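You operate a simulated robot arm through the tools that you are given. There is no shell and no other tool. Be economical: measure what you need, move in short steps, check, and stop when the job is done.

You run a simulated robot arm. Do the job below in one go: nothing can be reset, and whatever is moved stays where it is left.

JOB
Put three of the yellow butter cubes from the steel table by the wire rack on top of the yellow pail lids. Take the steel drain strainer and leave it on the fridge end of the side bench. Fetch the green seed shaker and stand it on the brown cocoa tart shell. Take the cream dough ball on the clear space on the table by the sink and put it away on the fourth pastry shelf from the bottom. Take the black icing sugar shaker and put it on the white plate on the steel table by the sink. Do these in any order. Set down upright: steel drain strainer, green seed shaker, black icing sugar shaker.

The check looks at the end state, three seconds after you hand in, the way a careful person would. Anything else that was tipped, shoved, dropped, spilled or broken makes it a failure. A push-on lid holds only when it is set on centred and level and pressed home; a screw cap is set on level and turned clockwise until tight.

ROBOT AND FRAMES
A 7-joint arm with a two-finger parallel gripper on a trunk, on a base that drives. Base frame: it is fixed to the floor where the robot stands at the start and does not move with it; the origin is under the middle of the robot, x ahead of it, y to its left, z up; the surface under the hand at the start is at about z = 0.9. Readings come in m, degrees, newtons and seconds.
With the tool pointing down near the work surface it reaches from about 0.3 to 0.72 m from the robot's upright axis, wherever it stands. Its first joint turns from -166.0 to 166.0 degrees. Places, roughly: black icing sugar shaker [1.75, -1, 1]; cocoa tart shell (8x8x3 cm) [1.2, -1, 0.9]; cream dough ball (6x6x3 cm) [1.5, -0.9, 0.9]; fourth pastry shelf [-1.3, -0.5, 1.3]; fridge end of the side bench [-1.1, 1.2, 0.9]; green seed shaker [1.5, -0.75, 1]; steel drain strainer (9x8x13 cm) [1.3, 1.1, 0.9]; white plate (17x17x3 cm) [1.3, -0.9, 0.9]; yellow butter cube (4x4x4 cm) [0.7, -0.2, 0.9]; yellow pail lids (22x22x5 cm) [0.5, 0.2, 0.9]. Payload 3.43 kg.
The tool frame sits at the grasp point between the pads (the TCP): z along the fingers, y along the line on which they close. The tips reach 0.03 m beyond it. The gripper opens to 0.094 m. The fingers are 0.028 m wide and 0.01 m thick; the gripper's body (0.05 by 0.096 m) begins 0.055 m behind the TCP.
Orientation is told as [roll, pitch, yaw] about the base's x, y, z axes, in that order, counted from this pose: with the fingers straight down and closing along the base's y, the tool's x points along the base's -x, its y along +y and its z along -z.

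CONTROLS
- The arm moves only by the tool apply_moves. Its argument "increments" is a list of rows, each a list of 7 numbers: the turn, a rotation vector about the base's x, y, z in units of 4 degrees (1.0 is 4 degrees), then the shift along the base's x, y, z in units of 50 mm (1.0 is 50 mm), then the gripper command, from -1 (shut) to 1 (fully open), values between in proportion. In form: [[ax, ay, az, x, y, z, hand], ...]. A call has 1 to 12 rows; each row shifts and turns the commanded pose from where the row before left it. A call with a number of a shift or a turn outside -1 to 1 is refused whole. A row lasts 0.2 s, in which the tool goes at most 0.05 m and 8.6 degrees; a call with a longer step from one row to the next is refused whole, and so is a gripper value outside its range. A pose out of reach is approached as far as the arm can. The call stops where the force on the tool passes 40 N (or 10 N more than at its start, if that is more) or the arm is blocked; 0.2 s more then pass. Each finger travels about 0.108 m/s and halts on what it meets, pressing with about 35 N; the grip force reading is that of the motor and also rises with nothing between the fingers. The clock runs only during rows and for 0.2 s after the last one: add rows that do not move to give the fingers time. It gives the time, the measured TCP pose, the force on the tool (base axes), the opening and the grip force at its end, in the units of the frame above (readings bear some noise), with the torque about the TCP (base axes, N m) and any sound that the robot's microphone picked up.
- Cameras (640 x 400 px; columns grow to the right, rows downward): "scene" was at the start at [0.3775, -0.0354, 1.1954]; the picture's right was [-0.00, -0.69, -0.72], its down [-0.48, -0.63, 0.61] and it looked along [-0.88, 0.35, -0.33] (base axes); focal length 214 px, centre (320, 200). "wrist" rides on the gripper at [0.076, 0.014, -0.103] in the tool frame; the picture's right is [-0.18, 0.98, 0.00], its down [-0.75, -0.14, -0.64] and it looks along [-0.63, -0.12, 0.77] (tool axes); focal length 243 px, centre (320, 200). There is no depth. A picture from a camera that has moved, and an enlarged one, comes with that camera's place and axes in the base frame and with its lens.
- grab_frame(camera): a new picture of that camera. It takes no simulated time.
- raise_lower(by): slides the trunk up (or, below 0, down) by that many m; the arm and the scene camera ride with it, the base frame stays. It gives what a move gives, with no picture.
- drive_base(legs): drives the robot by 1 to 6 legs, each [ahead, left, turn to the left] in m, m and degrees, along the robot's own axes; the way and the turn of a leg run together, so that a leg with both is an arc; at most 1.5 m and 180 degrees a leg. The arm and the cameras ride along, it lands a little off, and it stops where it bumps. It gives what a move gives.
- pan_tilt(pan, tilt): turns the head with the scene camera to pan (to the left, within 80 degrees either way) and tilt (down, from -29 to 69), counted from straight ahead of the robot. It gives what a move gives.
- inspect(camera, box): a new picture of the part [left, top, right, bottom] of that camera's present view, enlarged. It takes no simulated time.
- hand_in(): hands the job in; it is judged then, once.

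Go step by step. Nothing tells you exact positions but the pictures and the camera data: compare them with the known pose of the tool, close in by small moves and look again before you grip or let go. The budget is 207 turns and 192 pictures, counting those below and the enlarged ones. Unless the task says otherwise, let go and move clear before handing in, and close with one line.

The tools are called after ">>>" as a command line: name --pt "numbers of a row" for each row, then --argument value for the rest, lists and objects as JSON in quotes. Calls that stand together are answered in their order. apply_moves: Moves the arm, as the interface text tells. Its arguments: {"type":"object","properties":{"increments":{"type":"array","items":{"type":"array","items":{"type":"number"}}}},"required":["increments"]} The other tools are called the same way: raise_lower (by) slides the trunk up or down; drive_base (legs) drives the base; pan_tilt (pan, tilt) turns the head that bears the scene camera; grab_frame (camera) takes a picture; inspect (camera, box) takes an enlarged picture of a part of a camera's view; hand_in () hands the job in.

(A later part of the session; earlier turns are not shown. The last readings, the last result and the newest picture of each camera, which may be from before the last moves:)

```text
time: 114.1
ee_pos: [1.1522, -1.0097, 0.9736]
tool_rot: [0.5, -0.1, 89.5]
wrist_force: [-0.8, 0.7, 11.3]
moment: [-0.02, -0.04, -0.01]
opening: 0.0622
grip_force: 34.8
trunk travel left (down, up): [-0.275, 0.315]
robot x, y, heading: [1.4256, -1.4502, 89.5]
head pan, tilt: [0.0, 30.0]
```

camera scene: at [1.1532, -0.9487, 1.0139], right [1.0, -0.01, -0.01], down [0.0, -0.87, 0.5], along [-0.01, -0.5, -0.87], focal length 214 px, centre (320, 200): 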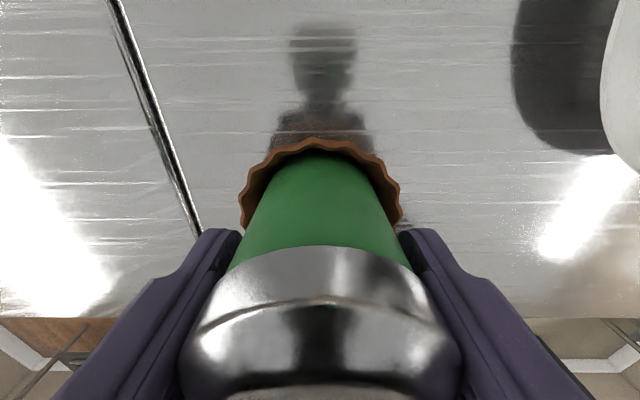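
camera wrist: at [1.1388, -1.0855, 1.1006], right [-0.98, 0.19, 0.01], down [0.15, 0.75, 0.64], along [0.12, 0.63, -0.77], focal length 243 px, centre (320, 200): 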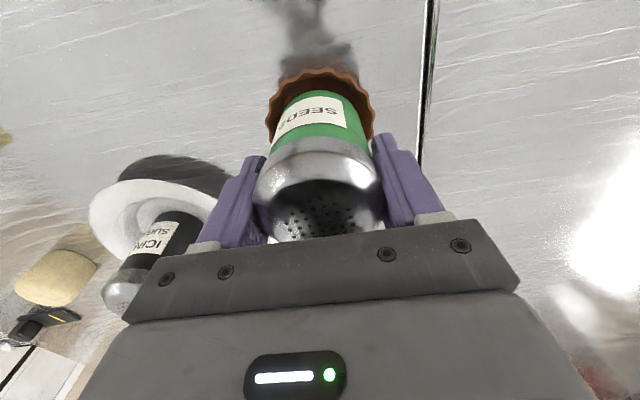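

Contact with the shell floor. Releasing.

>>> apply_moves --pt "0 0 0 0 0 0.02 -1" --pt "0 0 0 0 0 0 0.5" --pt "0 0 0 0 0 0 0.85" --pt "0 0 0 0 0 0 0.85"

>>> apply_moves --pt "0 0 0 0 0 0.3 0.85" --pt "0 0 0 0 0 0.6 0.85" --pt "0 0 0 0 0 0.8 0.85" --pt "0 0 0 0 0 0.9 1" --pt "0 0 0 0 0 0.9 1" --pt "0 0 0 0 0 0 1"

>>> grab_frame --camera "scene"

>>> grab_frame --camera "wrist"

```text
time: 115.1
ee_pos: [1.1521, -1.0094, 0.9734]
tool_rot: [0.4, 0.0, 89.3]
wrist_force: [0.7, -0.4, -0.1]
moment: [-0.01, -0.01, 0.03]
opening: 0.0867
grip_force: 0.0
trunk travel left (down, up): [-0.275, 0.315]
robot x, y, heading: [1.4204, -1.4508, 89.5]
head pan, tilt: [0.0, 30.0]
```

```text
time: 116.5
ee_pos: [1.1545, -1.0128, 1.1497]
tool_rot: [0.4, 0.0, 89.4]
wrist_force: [0.1, -0.5, -0.2]
moment: [0.0, 0.02, 0.03]
opening: 0.0941
grip_force: 0.2
trunk travel left (down, up): [-0.275, 0.315]
robot x, y, heading: [1.4282, -1.4509, 89.4]
head pan, tilt: [0.0, 30.0]
```

```text
125 pictures are left
camera scene: at [1.1544, -0.9515, 1.1884], right [1.0, -0.01, -0.01], down [0.0, -0.87, 0.5], along [-0.01, -0.5, -0.87], focal length 214 px, centre (320, 200)
```

scene: 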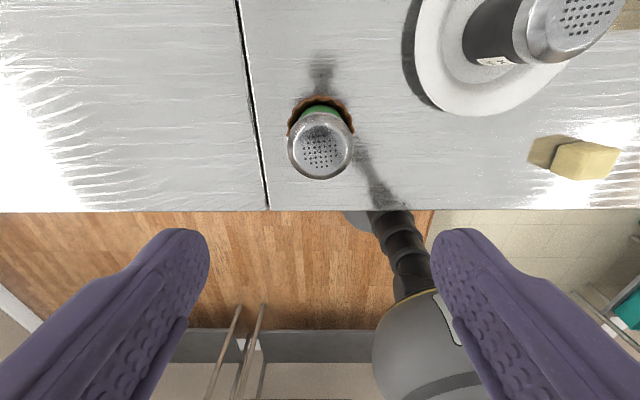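

```text
124 pictures are left
camera wrist: at [1.1389, -1.0895, 1.2531], right [-0.98, 0.19, 0.01], down [0.15, 0.75, 0.64], along [0.12, 0.63, -0.77], focal length 243 px, centre (320, 200)
```

wrist: 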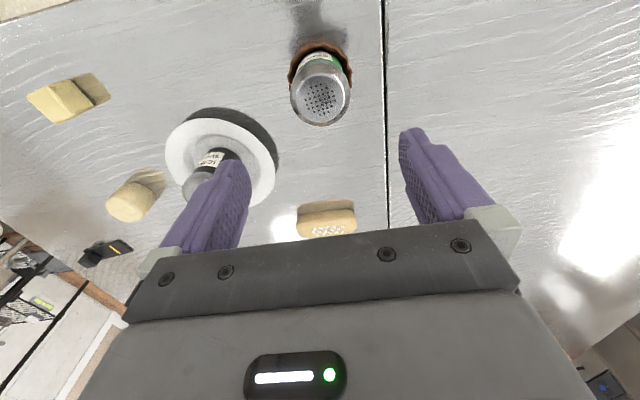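

The green shaker stands upright in the tart. Next the dough ball near (1.518,-0.879).

>>> apply_moves --pt "0 0 0 0.9 0.33 0 1" --pt "0 0 0 0.9 0.33 0 1" --pt "0 0 0 0.9 0.33 0 1" --pt "0 0 0 0.9 0.33 0 1" --pt "0 0 0 0.9 0.33 0 1" --pt "0 0 0 0.9 0.33 0 1" --pt "0 0 0 0.9 0.33 0 1" --pt "0 0 0 0.95 0.36 0 1" --pt "0 0 0 0 0 -0.8 1" --pt "0 0 0 0 0 -0.8 1" --pt "0 0 0 0 0 0 1"

>>> grab_frame --camera "scene"

>>> grab_frame --camera "wrist"

```text
refused: row 8 steps farther than a row can; nothing moved
```

```text
123 pictures are left
camera scene: at [1.1544, -0.9515, 1.1884], right [1.0, -0.01, -0.01], down [0.0, -0.87, 0.5], along [-0.01, -0.5, -0.87], focal length 214 px, centre (320, 200)
```

scene: 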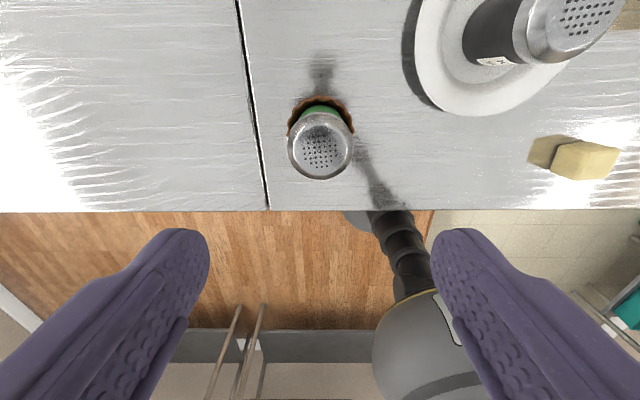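

```text
122 pictures are left
camera wrist: at [1.1389, -1.0895, 1.2531], right [-0.98, 0.19, 0.01], down [0.15, 0.75, 0.64], along [0.12, 0.63, -0.77], focal length 243 px, centre (320, 200)
```

wrist: 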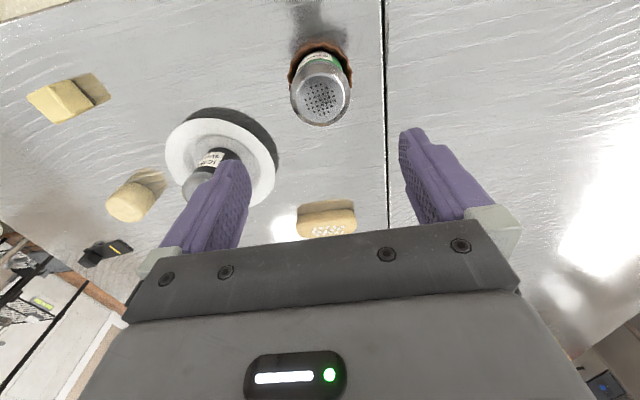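

One row was too long, so I'll resend it with 9 shorter rows.

>>> apply_moves --pt "-0.1 0 0 0.81 0.3 0 1" --pt "0 0 0 0.81 0.3 0 1" --pt "0 0 0 0.81 0.3 0 1" --pt "0 0 0 0.81 0.3 0 1" --pt "0 0 0 0.81 0.3 0 1" --pt "0 0 0 0.81 0.3 0 1" --pt "0 0 0 0.81 0.3 0 1" --pt "0 0 0 0.81 0.3 0 1" --pt "0 0 0 0.81 0.28 0 1" --pt "0 0 0 0 0 -0.8 1" --pt "0 0 0 0 0 -0.8 1" --pt "0 0 0 0 0 0 1"

>>> grab_frame --camera "scene"

>>> grab_frame --camera "wrist"

```text
time: 119.1
ee_pos: [1.5139, -0.8772, 1.0683]
tool_rot: [0.4, 0.4, 89.6]
wrist_force: [-0.1, -0.5, -0.3]
moment: [-0.01, -0.02, 0.02]
opening: 0.0939
grip_force: 0.0
trunk travel left (down, up): [-0.275, 0.315]
robot x, y, heading: [1.4214, -1.4491, 89.3]
head pan, tilt: [0.0, 30.0]
```

```text
121 pictures are left
camera scene: at [1.5161, -0.8151, 1.1062], right [1.0, -0.01, -0.01], down [0.0, -0.86, 0.51], along [-0.01, -0.51, -0.86], focal length 214 px, centre (320, 200)
```

scene: 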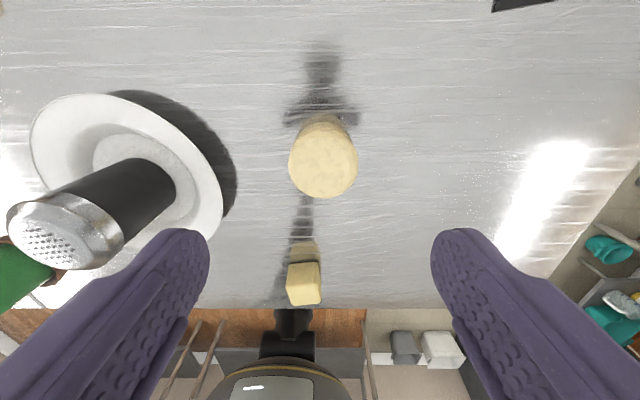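

```text
120 pictures are left
camera wrist: at [1.5007, -0.9527, 1.1718], right [-0.98, 0.19, 0.01], down [0.15, 0.76, 0.64], along [0.12, 0.62, -0.77], focal length 243 px, centre (320, 200)
```

wrist: 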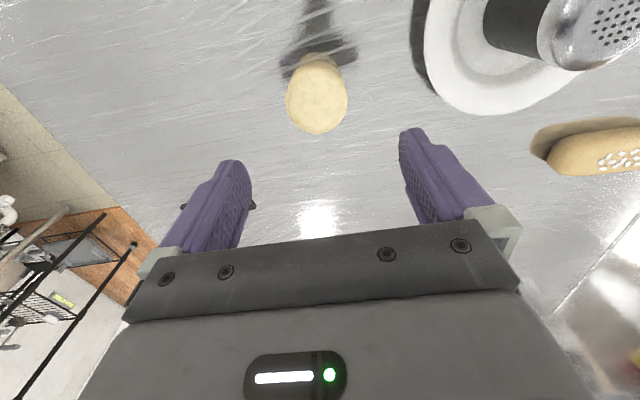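

The rack shelf will have another shelf above it, so I'll grip the dough with a tilted hand: 44° pitch and 20° yaw, to stay clear of the butter cube behind it.

>>> apply_moves --pt "0 0 1 0 0 0 1" --pt "0 0 1 0 0 0 1" --pt "0 0 1 0 0 0 1" --pt "0 0 1 0 0 0 1" --pt "0 0 1 0 0 0 1" --pt "0.943 0.334 0 0 0 0 1" --pt "0.943 0.334 0 0 0 0 1" --pt "0.943 0.334 0 0 0 0 1" --pt "0.943 0.334 0 0 0 0 1" --pt "0.943 0.334 0 0 0 0 1" --pt "0.943 0.334 0 0 0 0 1"

>>> apply_moves --pt "0.943 0.334 0 0 0 0 1" --pt "0.943 0.334 0 0 0 0 1" --pt "0.943 0.334 0 0 0 0 1" --pt "0.943 0.334 0 0 0 0 1" --pt "0.943 0.334 0 0.13 -0.25 0 1" --pt "0 0 0 0 0 -0.5 1" --pt "0 0 0 0 0 0 1"

>>> pan_tilt --pan 0 --tilt 50

>>> grab_frame --camera "scene"

>>> grab_frame --camera "wrist"

```text
time: 121.5
ee_pos: [1.5177, -0.8773, 1.0689]
tool_rot: [0.4, -23.7, 109.4]
wrist_force: [0.7, -0.4, 0.1]
moment: [0.01, 0.0, -0.02]
opening: 0.0939
grip_force: 0.0
trunk travel left (down, up): [-0.275, 0.315]
robot x, y, heading: [1.4225, -1.4506, 89.6]
head pan, tilt: [0.0, 30.0]
```

```text
time: 123.1
ee_pos: [1.5234, -0.89, 1.0449]
tool_rot: [0.4, -43.6, 109.4]
wrist_force: [-0.4, -0.3, -0.4]
moment: [0.03, -0.02, -0.03]
opening: 0.0941
grip_force: 0.1
trunk travel left (down, up): [-0.275, 0.315]
robot x, y, heading: [1.4243, -1.4504, 89.7]
head pan, tilt: [0.0, 30.0]
```

```text
time: 123.9
ee_pos: [1.5242, -0.8895, 1.0441]
tool_rot: [0.6, -43.6, 109.3]
wrist_force: [0.4, -0.2, -0.1]
moment: [-0.03, 0.01, -0.02]
opening: 0.0939
grip_force: 0.2
trunk travel left (down, up): [-0.275, 0.315]
robot x, y, heading: [1.4244, -1.4527, 89.4]
head pan, tilt: [0.0, 50.0]
```

```text
119 pictures are left
camera scene: at [1.5291, -0.9029, 1.104], right [0.94, 0.34, -0.01], down [0.34, -0.93, 0.11], along [0.03, -0.11, -0.99], focal length 214 px, centre (320, 200)
```

scene: 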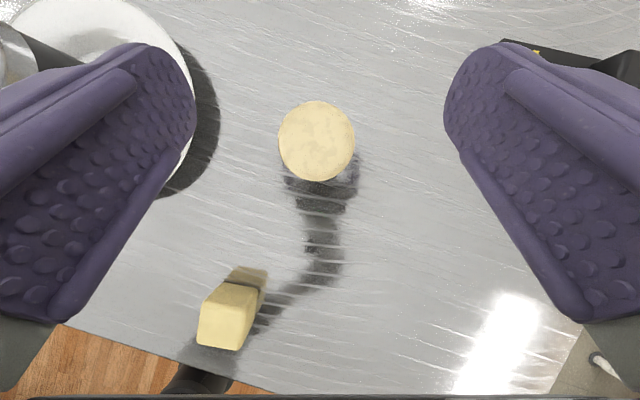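

```text
118 pictures are left
camera wrist: at [1.5533, -1.0141, 1.0669], right [-0.97, -0.21, 0.13], down [0.1, 0.15, 0.98], along [-0.22, 0.97, -0.12], focal length 243 px, centre (320, 200)
```

wrist: 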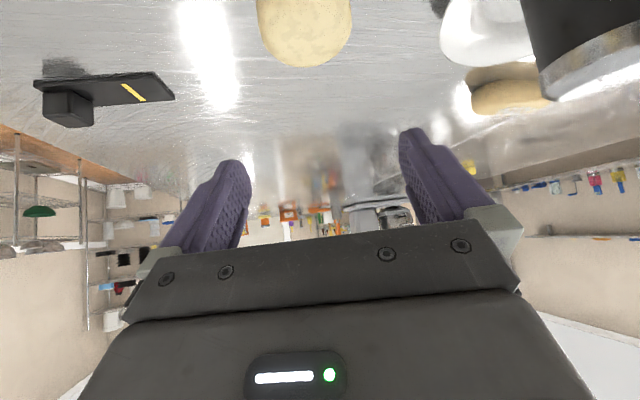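

>>> apply_moves --pt "0 0 0 -0.09 0.04 -0.6 1" --pt "0 0 0 0 0 -0.6 1" --pt "0 0 0 0 0 -0.6 1" --pt "0 0 0 0 0 -0.3 1" --pt "0 0 0 0 0 0 1"

>>> grab_frame --camera "scene"

>>> grab_frame --camera "wrist"

```text
time: 125.1
ee_pos: [1.5179, -0.8887, 0.9386]
tool_rot: [0.5, -43.7, 109.4]
wrist_force: [-0.4, 0.0, -0.9]
moment: [0.02, 0.01, 0.0]
opening: 0.094
grip_force: 0.1
trunk travel left (down, up): [-0.275, 0.315]
robot x, y, heading: [1.4244, -1.4504, 89.5]
head pan, tilt: [0.0, 50.0]
```

```text
117 pictures are left
camera scene: at [1.5238, -0.9011, 0.9983], right [0.94, 0.34, -0.01], down [0.34, -0.93, 0.11], along [0.03, -0.11, -0.99], focal length 214 px, centre (320, 200)
```

scene: 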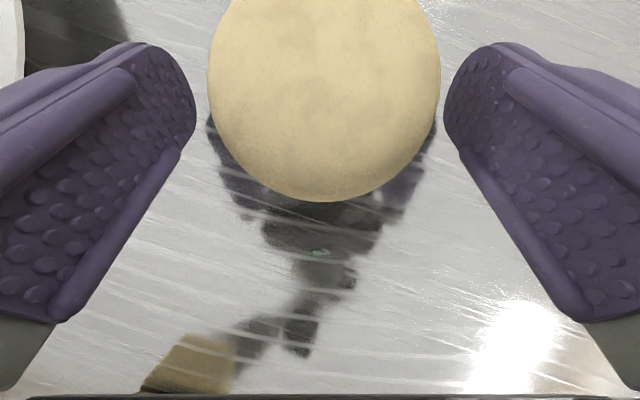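

```text
116 pictures are left
camera wrist: at [1.5479, -1.0122, 0.9612], right [-0.97, -0.21, 0.13], down [0.1, 0.15, 0.98], along [-0.22, 0.97, -0.12], focal length 243 px, centre (320, 200)
```

wrist: 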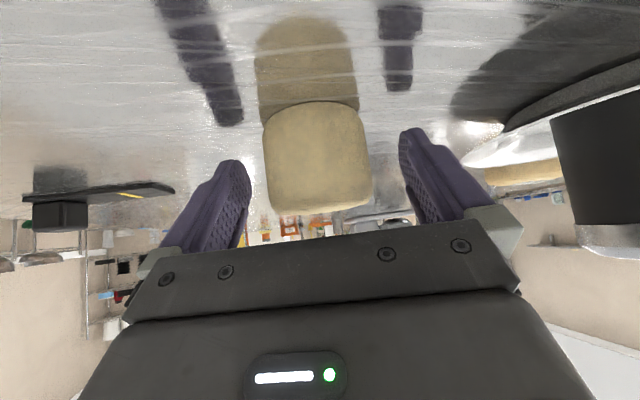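

The dough is a bit taller than stated (about 4 cm) and sits well between the pads. Closing and lifting.

>>> apply_moves --pt "0 0 0 0 0 -0.05 1" --pt "0 0 0 0 0 0 -1" --pt "0 0 0 0 0 0 -1" --pt "0 0 0 0 0 0 -1" --pt "0 0 0 0 0 0 -1" --pt "0 0 0 0 0 0.4 -1" --pt "0 0 0 0 0 0.8 -1" --pt "0 0 0 0 0 0.8 -1" --pt "0 0 0 0 0 0.8 -1" --pt "0 0 0 0 0 0 -1"

>>> grab_frame --camera "scene"

>>> grab_frame --camera "wrist"

```text
time: 127.3
ee_pos: [1.5212, -0.8877, 1.0751]
tool_rot: [0.7, -43.6, 109.3]
wrist_force: [0.1, -0.1, -0.6]
moment: [0.0, 0.03, -0.01]
opening: 0.0589
grip_force: 35.0
trunk travel left (down, up): [-0.275, 0.315]
robot x, y, heading: [1.4238, -1.4473, 89.4]
head pan, tilt: [0.0, 50.0]
```

```text
115 pictures are left
camera scene: at [1.5275, -0.9001, 1.1356], right [0.94, 0.34, -0.01], down [0.34, -0.93, 0.11], along [0.03, -0.11, -0.99], focal length 214 px, centre (320, 200)
```

scene: 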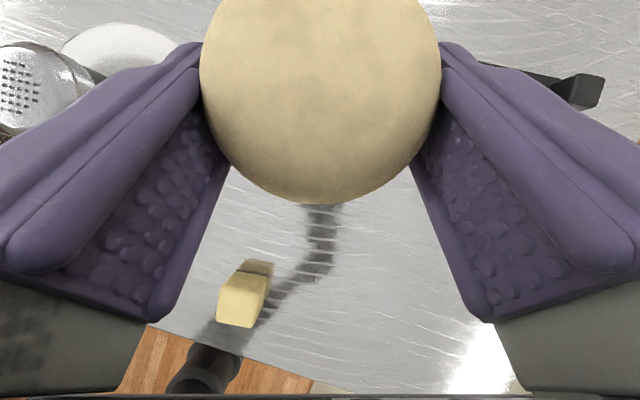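

```text
114 pictures are left
camera wrist: at [1.5516, -1.0114, 1.0985], right [-0.97, -0.21, 0.13], down [0.1, 0.15, 0.98], along [-0.22, 0.97, -0.12], focal length 243 px, centre (320, 200)
```

wrist: 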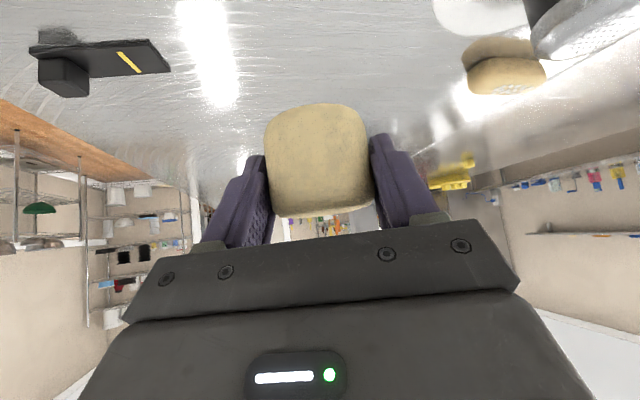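

Dough held. I'll drive back round to the rack side in stages.

>>> drive_base --legs '[[-0.32, 0, 0], [0, 0, 90], [1.45, 0, 0]]'

>>> pan_tilt --pan 0 --tilt -29

>>> grab_frame --camera "scene"

>>> grab_frame --camera "wrist"

```text
time: 140.1
ee_pos: [-0.6019, -1.5494, 1.0737]
tool_rot: [0.6, -43.6, -163.8]
wrist_force: [-0.8, -0.9, -1.0]
moment: [-0.02, -0.04, 0.01]
opening: 0.0587
grip_force: 35.1
trunk travel left (down, up): [-0.275, 0.315]
robot x, y, heading: [-0.0445, -1.6815, 176.1]
head pan, tilt: [0.0, 50.0]
```

```text
time: 141.6
ee_pos: [-0.6021, -1.5484, 1.0752]
tool_rot: [0.7, -43.6, -163.8]
wrist_force: [0.0, -0.7, -1.3]
moment: [0.0, -0.02, -0.01]
opening: 0.0587
grip_force: 35.3
trunk travel left (down, up): [-0.275, 0.315]
robot x, y, heading: [-0.0411, -1.6758, 176.4]
head pan, tilt: [0.0, -28.6]
```

```text
113 pictures are left
camera scene: at [-0.6639, -1.5662, 1.2238], right [-0.29, 0.96, -0.01], down [0.29, 0.08, -0.95], along [-0.91, -0.27, -0.31], focal length 214 px, centre (320, 200)
```

scene: 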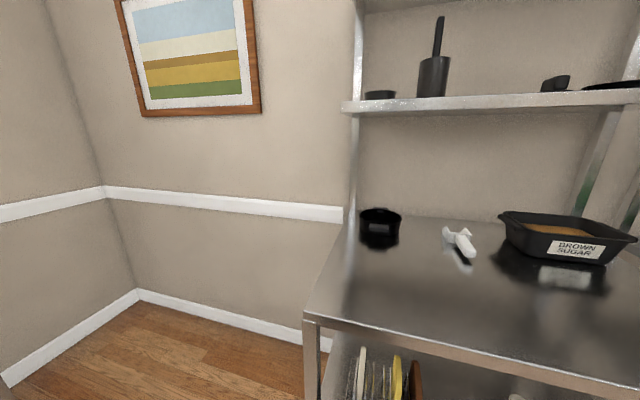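

```text
112 pictures are left
camera wrist: at [-0.4767, -1.5265, 1.0982], right [0.15, -0.98, 0.13], down [-0.14, 0.11, 0.98], along [-0.98, -0.17, -0.12], focal length 243 px, centre (320, 200)
```

wrist: 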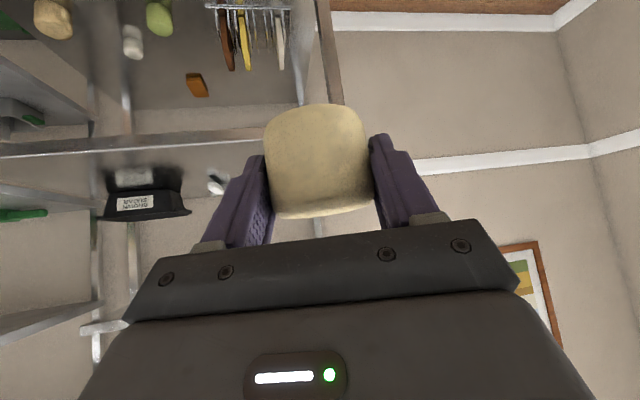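

>>> drive_base --legs '[[0, 0, 3.8], [0, -1.15, 0]]'

>>> grab_frame --camera "scene"

>>> grab_frame --camera "wrist"

```text
time: 148.0
ee_pos: [-0.6084, -0.4088, 1.0752]
tool_rot: [0.6, -43.6, -160.3]
wrist_force: [-0.9, 0.8, -1.0]
moment: [0.0, -0.01, 0.03]
opening: 0.0588
grip_force: 34.7
trunk travel left (down, up): [-0.275, 0.315]
robot x, y, heading: [-0.0418, -0.5031, 179.8]
head pan, tilt: [0.0, -28.6]
```

```text
111 pictures are left
camera scene: at [-0.6683, -0.431, 1.2239], right [-0.34, 0.94, -0.01], down [0.29, 0.1, -0.95], along [-0.89, -0.33, -0.3], focal length 214 px, centre (320, 200)
```

scene: 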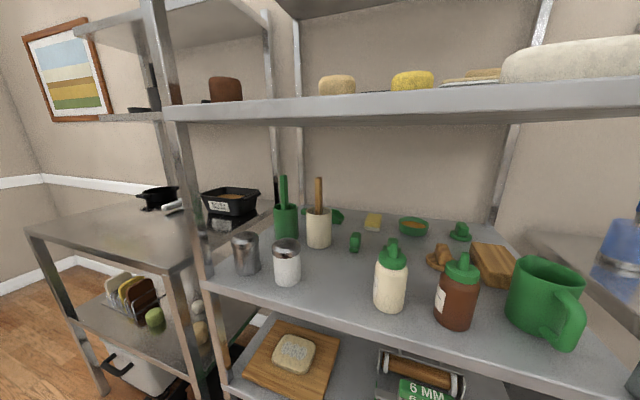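

```text
110 pictures are left
camera wrist: at [-0.4839, -0.3799, 1.0982], right [0.21, -0.97, 0.13], down [-0.15, 0.1, 0.98], along [-0.97, -0.23, -0.12], focal length 243 px, centre (320, 200)
```

wrist: 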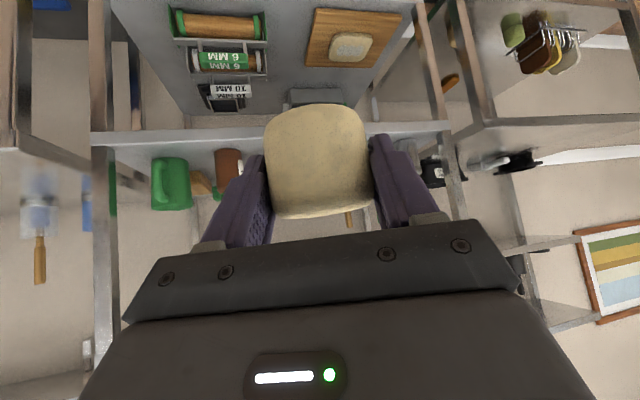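

This rack has the pastry shelf with doughs at about z≈1.27. I'll raise the trunk to look onto it.

>>> raise_lower --by 0.3

>>> grab_frame --camera "scene"

>>> grab_frame --camera "wrist"

```text
time: 151.0
ee_pos: [-0.6072, -0.4097, 1.3753]
tool_rot: [0.6, -43.6, -160.3]
wrist_force: [0.1, -1.1, -0.5]
moment: [-0.01, 0.01, -0.04]
opening: 0.0588
grip_force: 35.1
trunk travel left (down, up): [-0.575, 0.015]
robot x, y, heading: [-0.0406, -0.5073, 180.0]
head pan, tilt: [0.0, -28.6]
```

```text
109 pictures are left
camera scene: at [-0.6684, -0.4311, 1.5237], right [-0.34, 0.94, -0.01], down [0.29, 0.1, -0.95], along [-0.89, -0.33, -0.31], focal length 214 px, centre (320, 200)
```

scene: 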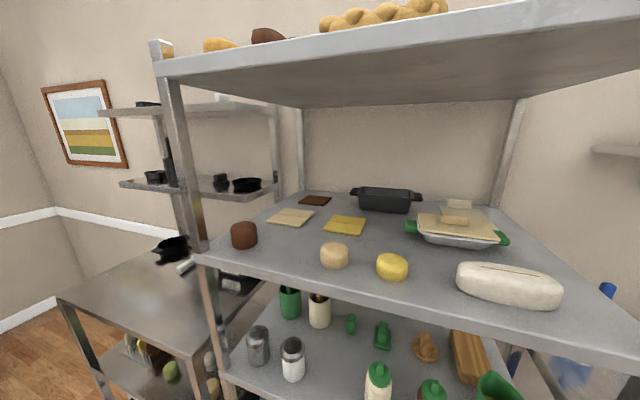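

```text
108 pictures are left
camera wrist: at [-0.484, -0.38, 1.3981], right [0.21, -0.97, 0.13], down [-0.15, 0.1, 0.98], along [-0.97, -0.23, -0.12], focal length 243 px, centre (320, 200)
```

wrist: 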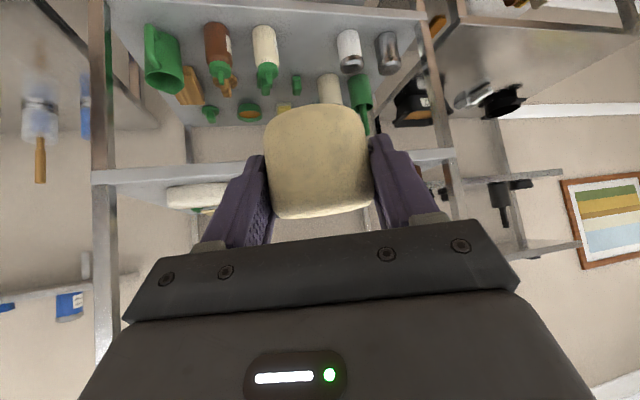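

Shelf 4 is at z≈1.275 with its front edge at x≈-0.96. There is a free gap at (-1.03,-0.64) between the brown and pale doughs. I'll straighten the hand, then drive nearer.

>>> apply_moves --pt "0 0 -1 0.27 -0.39 0.1 -1" --pt "0 0 -1 0.27 -0.39 0.1 -1" --pt "0 0 -1 0.27 -0.39 0.1 -1" --pt "0 0 -1 0.27 -0.39 0.1 -1" --pt "0 0 -0.93 0.27 -0.38 0.1 -1" --pt "0 0 0 0 0 0 -1"

>>> drive_base --legs '[[0.38, 0.13, 0]]'

>>> pan_tilt --pan 0 --tilt 0

>>> grab_frame --camera "scene"

>>> grab_frame --camera "wrist"

```text
time: 152.4
ee_pos: [-0.5439, -0.5052, 1.4002]
tool_rot: [0.5, -43.5, 180.0]
wrist_force: [-0.1, 0.2, -0.7]
moment: [-0.02, -0.01, 0.0]
opening: 0.0586
grip_force: 35.1
trunk travel left (down, up): [-0.575, 0.015]
robot x, y, heading: [-0.0423, -0.5065, 179.7]
head pan, tilt: [0.0, -28.6]
```

```text
time: 154.9
ee_pos: [-0.9299, -0.637, 1.4002]
tool_rot: [0.6, -43.6, -179.6]
wrist_force: [-1.1, 0.0, -1.6]
moment: [0.01, 0.0, -0.01]
opening: 0.0591
grip_force: 35.0
trunk travel left (down, up): [-0.575, 0.015]
robot x, y, heading: [-0.4298, -0.631, -180.1]
head pan, tilt: [0.0, -28.6]
```

```text
time: 155.8
ee_pos: [-0.9302, -0.6373, 1.4005]
tool_rot: [0.4, -43.6, -179.6]
wrist_force: [0.0, 0.4, -0.4]
moment: [-0.02, 0.02, -0.03]
opening: 0.0588
grip_force: 34.7
trunk travel left (down, up): [-0.575, 0.015]
robot x, y, heading: [-0.4311, -0.6311, -179.7]
head pan, tilt: [0.0, 0.0]
```

```text
107 pictures are left
camera scene: at [-0.9818, -0.6375, 1.5051], right [-0.01, 1.0, -0.01], down [0.72, 0.01, -0.69], along [-0.69, -0.01, -0.72], focal length 214 px, centre (320, 200)
```

scene: 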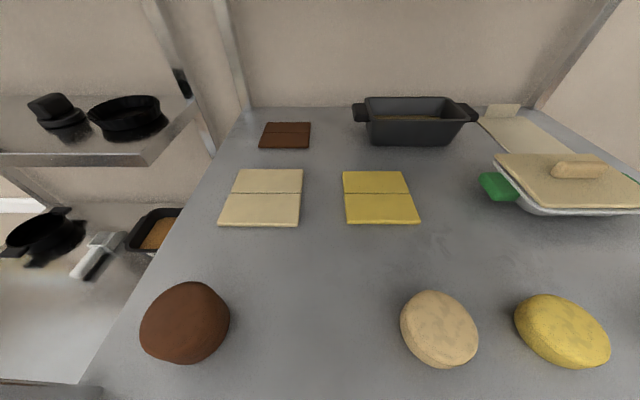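

```text
106 pictures are left
camera wrist: at [-0.8039, -0.6502, 1.4237], right [-0.12, -0.98, 0.13], down [-0.11, 0.15, 0.98], along [-0.99, 0.1, -0.12], focal length 243 px, centre (320, 200)
```

wrist: 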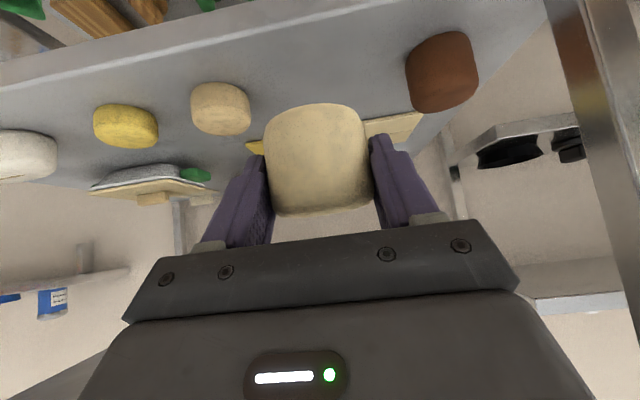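

Moving over the gap and down in steps.

>>> apply_moves --pt "0 0 0 -0.62 -0.05 0 -1" --pt "0 0 0 -0.62 -0.05 0 -1" --pt "0 0 0 -0.6 -0.05 0 -1" --pt "0 0 0 0 0 -0.5 -1" --pt "0 0 0 0 0 -0.5 -1" --pt "0 0 0 0 0 -0.2 -1" --pt "0 0 0 0 0 0 -1"

>>> grab_frame --camera "wrist"

>>> pan_tilt --pan 0 --tilt 40

>>> grab_frame --camera "scene"

```text
time: 157.4
ee_pos: [-1.0245, -0.6429, 1.3415]
tool_rot: [0.6, -43.6, -179.5]
wrist_force: [0.9, 0.0, -1.0]
moment: [-0.01, -0.02, 0.02]
opening: 0.0587
grip_force: 35.2
trunk travel left (down, up): [-0.575, 0.015]
robot x, y, heading: [-0.4314, -0.6326, -179.8]
head pan, tilt: [0.0, 0.0]
```

```text
105 pictures are left
camera wrist: at [-0.8979, -0.6563, 1.3652], right [-0.12, -0.98, 0.13], down [-0.11, 0.15, 0.98], along [-0.99, 0.1, -0.12], focal length 243 px, centre (320, 200)
```

wrist: 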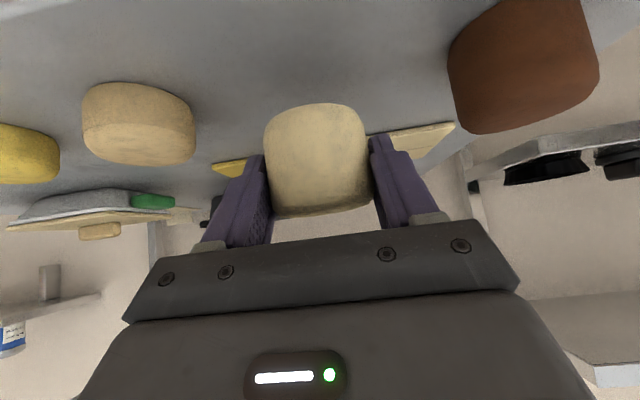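

```text
time: 158.5
ee_pos: [-1.0243, -0.6436, 1.3426]
tool_rot: [0.6, -43.7, -179.6]
wrist_force: [0.2, -0.3, -0.1]
moment: [0.01, -0.01, 0.03]
opening: 0.0588
grip_force: 34.6
trunk travel left (down, up): [-0.575, 0.015]
robot x, y, heading: [-0.4328, -0.6328, -179.8]
head pan, tilt: [0.0, 40.0]
```

```text
104 pictures are left
camera scene: at [-1.0262, -0.6433, 1.4065], right [-0.01, 1.0, -0.01], down [1.0, 0.01, -0.06], along [-0.06, -0.01, -1.0], focal length 214 px, centre (320, 200)
```

scene: 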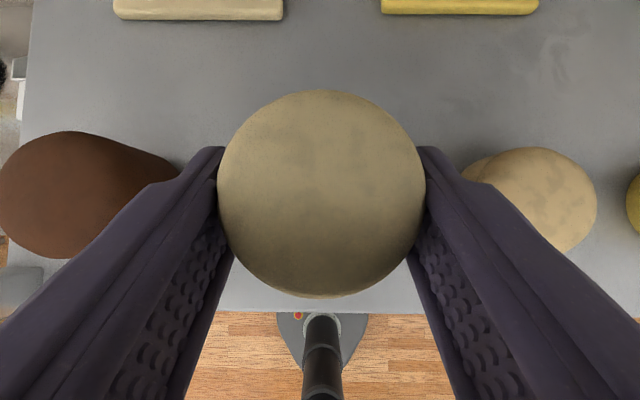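

>>> apply_moves --pt "0 0 0 0 0 -0.3 -1" --pt "0 0 0 0 0 -0.14 -1" --pt "0 0 0 0 0 0 -1"

>>> apply_moves --pt "0 0 0 0 0 -0.06 -1" --pt "0 0 0 0 0 0 -1"

>>> apply_moves --pt "0 0 0 0 0 -0.05 -1" --pt "0 0 0 0 0 0 -1"

>>> grab_frame --camera "wrist"

```text
time: 159.3
ee_pos: [-1.0238, -0.6433, 1.3171]
tool_rot: [0.5, -43.7, -179.6]
wrist_force: [0.1, 0.4, -0.5]
moment: [0.0, -0.01, 0.01]
opening: 0.0587
grip_force: 34.9
trunk travel left (down, up): [-0.575, 0.015]
robot x, y, heading: [-0.4308, -0.6319, -179.6]
head pan, tilt: [0.0, 40.0]
```

```text
time: 159.9
ee_pos: [-1.0234, -0.644, 1.3152]
tool_rot: [0.5, -43.6, -179.6]
wrist_force: [0.3, -0.3, -1.1]
moment: [-0.02, -0.01, -0.02]
opening: 0.0586
grip_force: 35.1
trunk travel left (down, up): [-0.575, 0.015]
robot x, y, heading: [-0.4295, -0.6348, -179.6]
head pan, tilt: [0.0, 40.0]
```

```text
time: 160.5
ee_pos: [-1.0233, -0.644, 1.3134]
tool_rot: [0.4, -43.6, -179.6]
wrist_force: [-1.3, -0.7, -1.2]
moment: [0.05, 0.0, 0.01]
opening: 0.0587
grip_force: 35.3
trunk travel left (down, up): [-0.575, 0.015]
robot x, y, heading: [-0.4283, -0.632, -179.9]
head pan, tilt: [0.0, 40.0]
```

```text
103 pictures are left
camera wrist: at [-0.8972, -0.6566, 1.3359], right [-0.12, -0.98, 0.13], down [-0.1, 0.15, 0.98], along [-0.99, 0.1, -0.12], focal length 243 px, centre (320, 200)
```

wrist: 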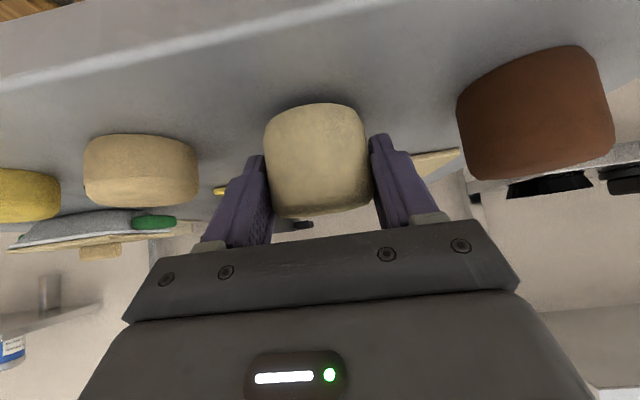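

>>> apply_moves --pt "0 0 0 0 0 -0.06 -1" --pt "0 0 0 0 0 0 -1"

>>> apply_moves --pt "0 0 0 0 0 -0.05 -1" --pt "0 0 0 0 0 0 -1"

>>> apply_moves --pt "0 0 0 0 0 -0.04 -1" --pt "0 0 0 0 0 0 -1"

```text
time: 161.1
ee_pos: [-1.0246, -0.644, 1.3102]
tool_rot: [0.4, -43.6, -179.6]
wrist_force: [0.3, 0.0, -1.4]
moment: [-0.04, -0.07, 0.02]
opening: 0.0585
grip_force: 34.9
trunk travel left (down, up): [-0.575, 0.015]
robot x, y, heading: [-0.4294, -0.6314, -179.7]
head pan, tilt: [0.0, 40.0]
```

```text
time: 161.7
ee_pos: [-1.0227, -0.6449, 1.3084]
tool_rot: [0.6, -43.6, -179.6]
wrist_force: [0.4, -0.2, -0.4]
moment: [-0.01, 0.0, 0.01]
opening: 0.0589
grip_force: 35.0
trunk travel left (down, up): [-0.575, 0.015]
robot x, y, heading: [-0.4294, -0.6286, -179.7]
head pan, tilt: [0.0, 40.0]
```

```text
time: 162.3
ee_pos: [-1.0234, -0.6443, 1.3067]
tool_rot: [0.4, -43.7, -179.6]
wrist_force: [-0.3, 1.3, 6.5]
moment: [-0.12, 0.06, -0.01]
opening: 0.0589
grip_force: 34.8
trunk travel left (down, up): [-0.575, 0.015]
robot x, y, heading: [-0.4343, -0.6301, -179.7]
head pan, tilt: [0.0, 40.0]
```

Contact with the shelf. Releasing and backing out.

>>> apply_moves --pt "0 0 0 0 0 0 0.4" --pt "0 0 0 0 0 0 0.65" --pt "0 0 0 0 0 0 0.65"

>>> apply_moves --pt "0 0 0 0 0 0.3 0.65" --pt "0 0 0 0 0 0.6 0.65" --pt "0 0 0 0.3 0 0.6 0.65" --pt "0 0 0 0.9 0 0 0.65" --pt "0 0 0 0.9 0 0 0.65" --pt "0 0 0 0.9 0 0 0.65" --pt "0 0 0 0 0 0 1"

>>> pan_tilt --pan 0 --tilt -10

>>> grab_frame --camera "scene"

```text
time: 163.1
ee_pos: [-1.0224, -0.6445, 1.3059]
tool_rot: [0.5, -43.5, -179.6]
wrist_force: [-0.6, 0.3, 0.3]
moment: [0.0, 0.03, -0.02]
opening: 0.0776
grip_force: 0.0
trunk travel left (down, up): [-0.575, 0.015]
robot x, y, heading: [-0.4353, -0.6338, -179.7]
head pan, tilt: [0.0, 40.0]
```

```text
time: 164.7
ee_pos: [-0.8746, -0.6437, 1.3809]
tool_rot: [0.5, -43.5, -179.5]
wrist_force: [-0.6, -0.3, -0.1]
moment: [0.0, 0.0, -0.01]
opening: 0.094
grip_force: 0.0
trunk travel left (down, up): [-0.575, 0.015]
robot x, y, heading: [-0.4298, -0.631, -179.6]
head pan, tilt: [0.0, 40.0]
```

```text
time: 165.9
ee_pos: [-0.8739, -0.6443, 1.3826]
tool_rot: [0.4, -43.5, -179.6]
wrist_force: [-0.3, -0.3, -0.6]
moment: [0.02, 0.0, -0.03]
opening: 0.094
grip_force: 0.1
trunk travel left (down, up): [-0.575, 0.015]
robot x, y, heading: [-0.4309, -0.6312, -179.5]
head pan, tilt: [0.0, -10.0]
```

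```text
102 pictures are left
camera scene: at [-0.9324, -0.6446, 1.5015], right [-0.01, 1.0, -0.01], down [0.59, 0.0, -0.8], along [-0.8, -0.01, -0.59], focal length 214 px, centre (320, 200)
```

scene: 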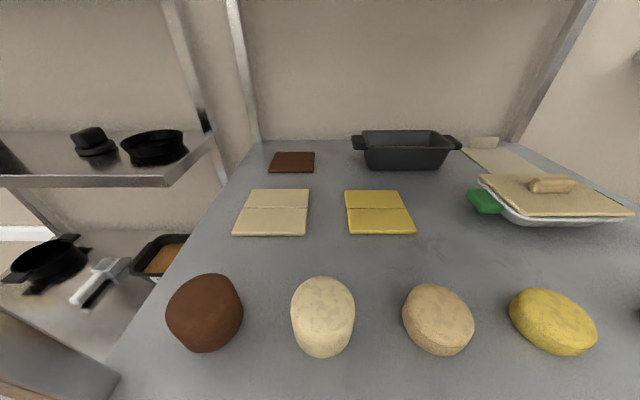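

The dough ball is on the fourth shelf. I'll back off, check the shelf count, then face +y to survey the side bench and the way to the strainer.

>>> drive_base --legs '[[-0.38, 0, 0]]'

>>> pan_tilt --pan 0 --tilt 10

>>> grab_frame --camera "scene"

>>> drive_base --legs '[[0, 0, -90]]'

>>> pan_tilt --pan 0 --tilt -25

>>> grab_frame --camera "scene"

```text
time: 168.3
ee_pos: [-0.4883, -0.6431, 1.383]
tool_rot: [0.5, -43.5, -179.3]
wrist_force: [0.4, 0.0, 0.4]
moment: [-0.01, -0.02, 0.02]
opening: 0.0942
grip_force: 0.1
trunk travel left (down, up): [-0.575, 0.015]
robot x, y, heading: [-0.045, -0.6314, -179.6]
head pan, tilt: [0.0, -10.0]
```

```text
time: 169.2
ee_pos: [-0.488, -0.6428, 1.3825]
tool_rot: [0.5, -43.6, -179.3]
wrist_force: [-0.4, 0.2, -0.1]
moment: [0.02, -0.01, 0.02]
opening: 0.0941
grip_force: 0.1
trunk travel left (down, up): [-0.575, 0.015]
robot x, y, heading: [-0.047, -0.6302, -179.6]
head pan, tilt: [0.0, 10.0]
```

```text
101 pictures are left
camera scene: at [-0.5304, -0.6444, 1.4737], right [-0.02, 1.0, -0.01], down [0.83, 0.01, -0.55], along [-0.55, -0.02, -0.83], focal length 214 px, centre (320, 200)
```

scene: 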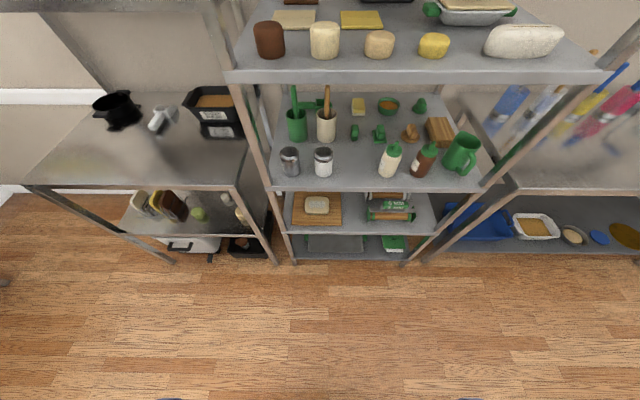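

```text
time: 173.4
ee_pos: [-0.0508, -0.1856, 1.3829]
tool_rot: [0.5, -43.6, 89.7]
wrist_force: [0.2, 0.9, -0.9]
moment: [0.0, 0.02, -0.02]
opening: 0.094
grip_force: 0.1
trunk travel left (down, up): [-0.575, 0.015]
robot x, y, heading: [-0.0421, -0.6299, 89.3]
head pan, tilt: [0.0, 10.0]
```

```text
time: 174.4
ee_pos: [-0.052, -0.1859, 1.3825]
tool_rot: [0.5, -43.6, 89.7]
wrist_force: [-0.2, 0.3, 0.1]
moment: [-0.02, 0.01, 0.02]
opening: 0.0941
grip_force: 0.0
trunk travel left (down, up): [-0.575, 0.015]
robot x, y, heading: [-0.0449, -0.631, 89.6]
head pan, tilt: [0.0, -25.0]
```

```text
100 pictures are left
camera scene: at [-0.0501, -0.1217, 1.5252], right [1.0, 0.0, -0.01], down [-0.01, -0.37, -0.93], along [0.0, 0.93, -0.37], focal length 214 px, centre (320, 200)
```

scene: 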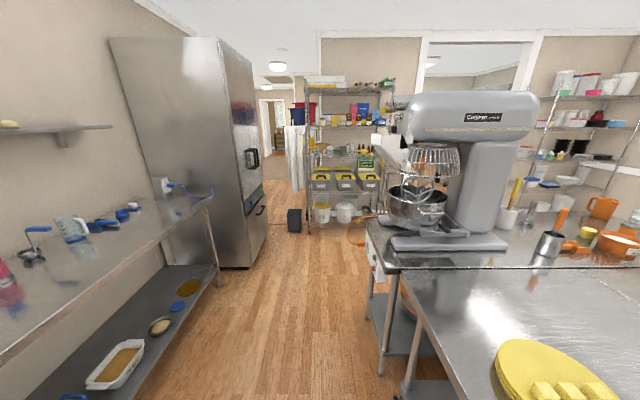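

The dough is on shelf 4, counting from the bottom. The side bench runs along the left wall to the fridge, and the strainer should be on the mixer table. Zooming on both.

>>> inspect --camera "scene" --box '[470, 150, 640, 280]'

>>> inspect --camera "scene" --box '[0, 150, 240, 300]'

>>> pan_tilt --pan -50 --tilt -25

>>> grab_frame --camera "scene"

```text
3.08 times, centred on (555, 215) of scene
camera zoom: at [-0.0501, -0.1217, 1.5252], right [1.0, 0.0, -0.01], down [-0.01, -0.37, -0.93], along [0.0, 0.93, -0.37], focal length 660 px, centre (-403, 154)
```

zoom: 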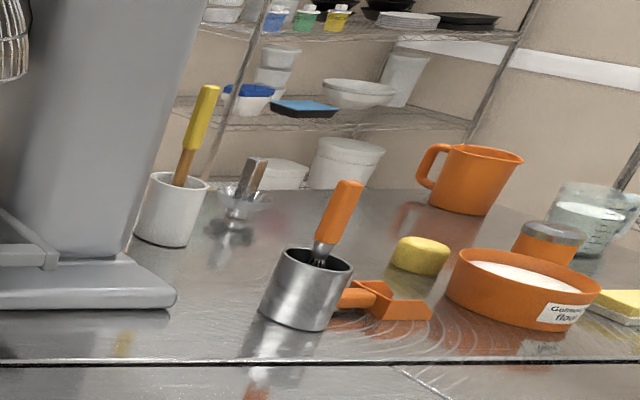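

```text
2.67 times, centred on (120, 225) of scene
camera zoom: at [-0.0501, -0.1217, 1.5252], right [1.0, 0.0, -0.01], down [-0.01, -0.37, -0.93], along [0.0, 0.93, -0.37], focal length 572 px, centre (853, 133)
```

zoom: 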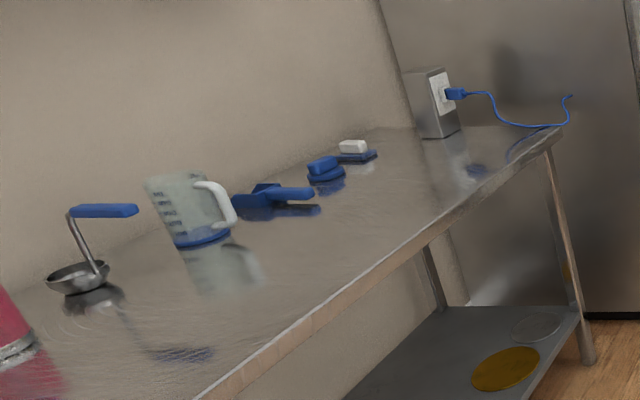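

```text
time: 175.6
ee_pos: [-0.0519, -0.1871, 1.3822]
tool_rot: [0.6, -43.6, 89.6]
wrist_force: [0.1, 0.2, -0.1]
moment: [0.05, -0.03, -0.02]
opening: 0.0941
grip_force: 0.1
trunk travel left (down, up): [-0.575, 0.015]
robot x, y, heading: [-0.0495, -0.6293, 89.8]
head pan, tilt: [-50.0, -25.0]
```

```text
97 pictures are left
camera scene: at [0.0044, -0.1391, 1.5432], right [0.65, -0.53, 0.55], down [0.32, -0.47, -0.82], along [0.69, 0.71, -0.14], focal length 214 px, centre (320, 200)
```

scene: 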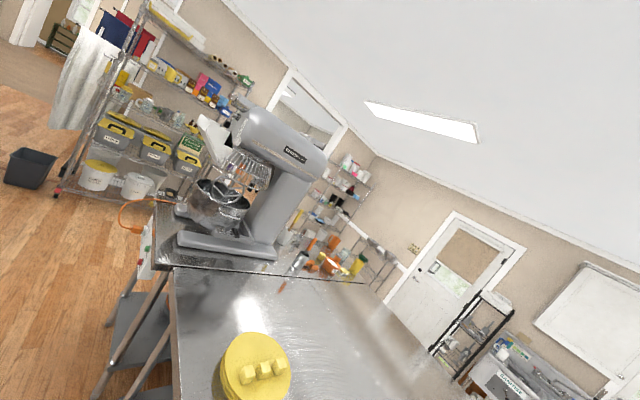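

The strainer is near (1.27,1.10). The aisle between fridge and mixer table looks wide enough, so I'll drive up it to y≈1.7 and turn toward +x.

>>> drive_base --legs '[[0, 0.16, 0], [1.2, 0, 0], [1.15, 0, 0]]'

>>> pan_tilt --pan -50 --tilt -15

>>> grab_frame --camera "scene"

```text
time: 188.2
ee_pos: [-0.15, 2.1849, 1.3823]
tool_rot: [0.5, -43.7, 89.0]
wrist_force: [-1.2, 0.3, -0.5]
moment: [-0.03, -0.01, 0.02]
opening: 0.0941
grip_force: 0.0
trunk travel left (down, up): [-0.575, 0.015]
robot x, y, heading: [-0.1484, 1.7412, 88.9]
head pan, tilt: [-50.0, -25.0]
```

```text
time: 188.9
ee_pos: [-0.1502, 2.1848, 1.3825]
tool_rot: [0.4, -43.7, 88.9]
wrist_force: [0.3, -0.5, 0.2]
moment: [-0.03, -0.02, -0.01]
opening: 0.0939
grip_force: 0.1
trunk travel left (down, up): [-0.575, 0.015]
robot x, y, heading: [-0.1475, 1.7387, 88.8]
head pan, tilt: [-50.0, -15.0]
```

```text
96 pictures are left
camera scene: at [-0.0864, 2.2258, 1.5298], right [0.64, -0.54, 0.55], down [0.19, -0.59, -0.79], along [0.75, 0.61, -0.28], focal length 214 px, centre (320, 200)
```

scene: 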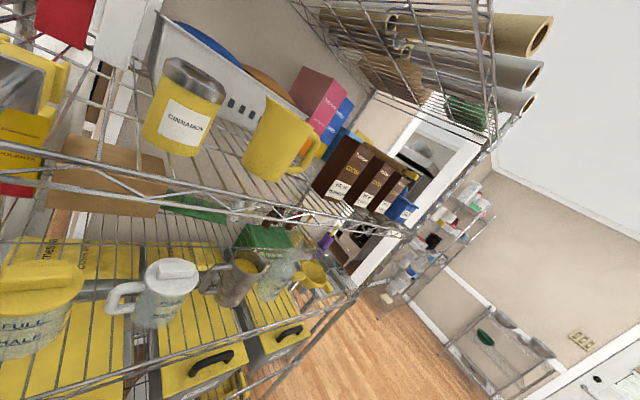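

>>> drive_base --legs '[[-0.08, 0, 0], [0, 0, -88.5]]'

>>> pan_tilt --pan 0 --tilt -20

>>> grab_frame --camera "scene"

```text
time: 193.8
ee_pos: [0.2917, 1.6599, 1.3832]
tool_rot: [0.5, -43.6, -1.6]
wrist_force: [-0.1, -0.1, -0.4]
moment: [0.0, -0.04, 0.02]
opening: 0.0938
grip_force: 0.1
trunk travel left (down, up): [-0.575, 0.015]
robot x, y, heading: [-0.1531, 1.6647, -1.8]
head pan, tilt: [-50.0, -15.0]
```

```text
time: 195.0
ee_pos: [0.2929, 1.6595, 1.3817]
tool_rot: [0.5, -43.6, -1.5]
wrist_force: [-0.9, -0.4, 0.5]
moment: [0.01, 0.0, 0.01]
opening: 0.094
grip_force: 0.0
trunk travel left (down, up): [-0.575, 0.015]
robot x, y, heading: [-0.1498, 1.6613, -1.5]
head pan, tilt: [0.0, -20.0]
```

```text
95 pictures are left
camera scene: at [0.3568, 1.6571, 1.5172], right [-0.02, -1.0, -0.01], down [-0.44, 0.01, -0.9], along [0.9, -0.02, -0.45], focal length 214 px, centre (320, 200)
```

scene: 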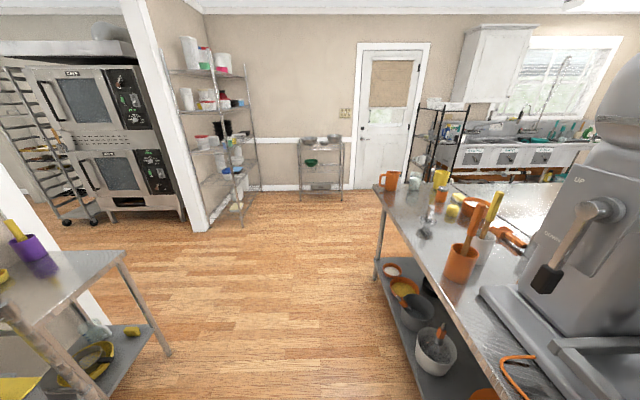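

The aisle is clear. Driving on and turning to face the table.

>>> drive_base --legs '[[1.42, 0.03, 0], [0, 0, -88.5]]'

>>> pan_tilt --pan 0 --tilt 10

>>> grab_frame --camera "scene"

```text
time: 205.9
ee_pos: [1.262, 1.2017, 1.3822]
tool_rot: [0.4, -43.7, -92.1]
wrist_force: [-0.1, 0.3, 0.1]
moment: [-0.01, -0.02, -0.02]
opening: 0.0942
grip_force: 0.1
trunk travel left (down, up): [-0.575, 0.015]
robot x, y, heading: [1.2683, 1.6473, -92.5]
head pan, tilt: [0.0, -20.0]
```

```text
time: 206.9
ee_pos: [1.2623, 1.2017, 1.3823]
tool_rot: [0.5, -43.6, -92.1]
wrist_force: [1.4, 0.0, 0.6]
moment: [0.03, 0.0, 0.02]
opening: 0.0942
grip_force: 0.0
trunk travel left (down, up): [-0.575, 0.015]
robot x, y, heading: [1.2685, 1.6441, -92.2]
head pan, tilt: [0.0, 10.0]
```

```text
94 pictures are left
camera scene: at [1.2617, 1.1589, 1.4738], right [-1.0, 0.03, -0.01], down [0.03, 0.83, -0.55], along [-0.01, -0.55, -0.83], focal length 214 px, centre (320, 200)
```

scene: 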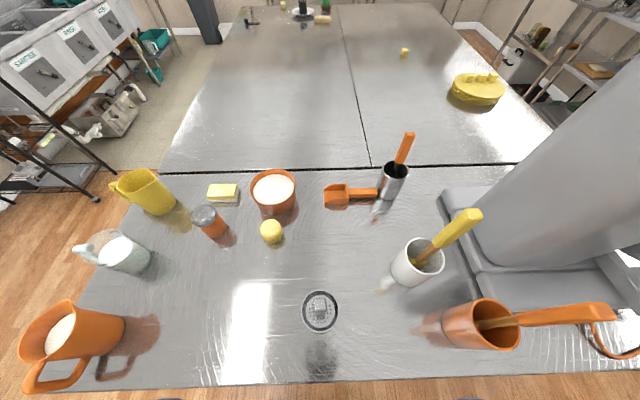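

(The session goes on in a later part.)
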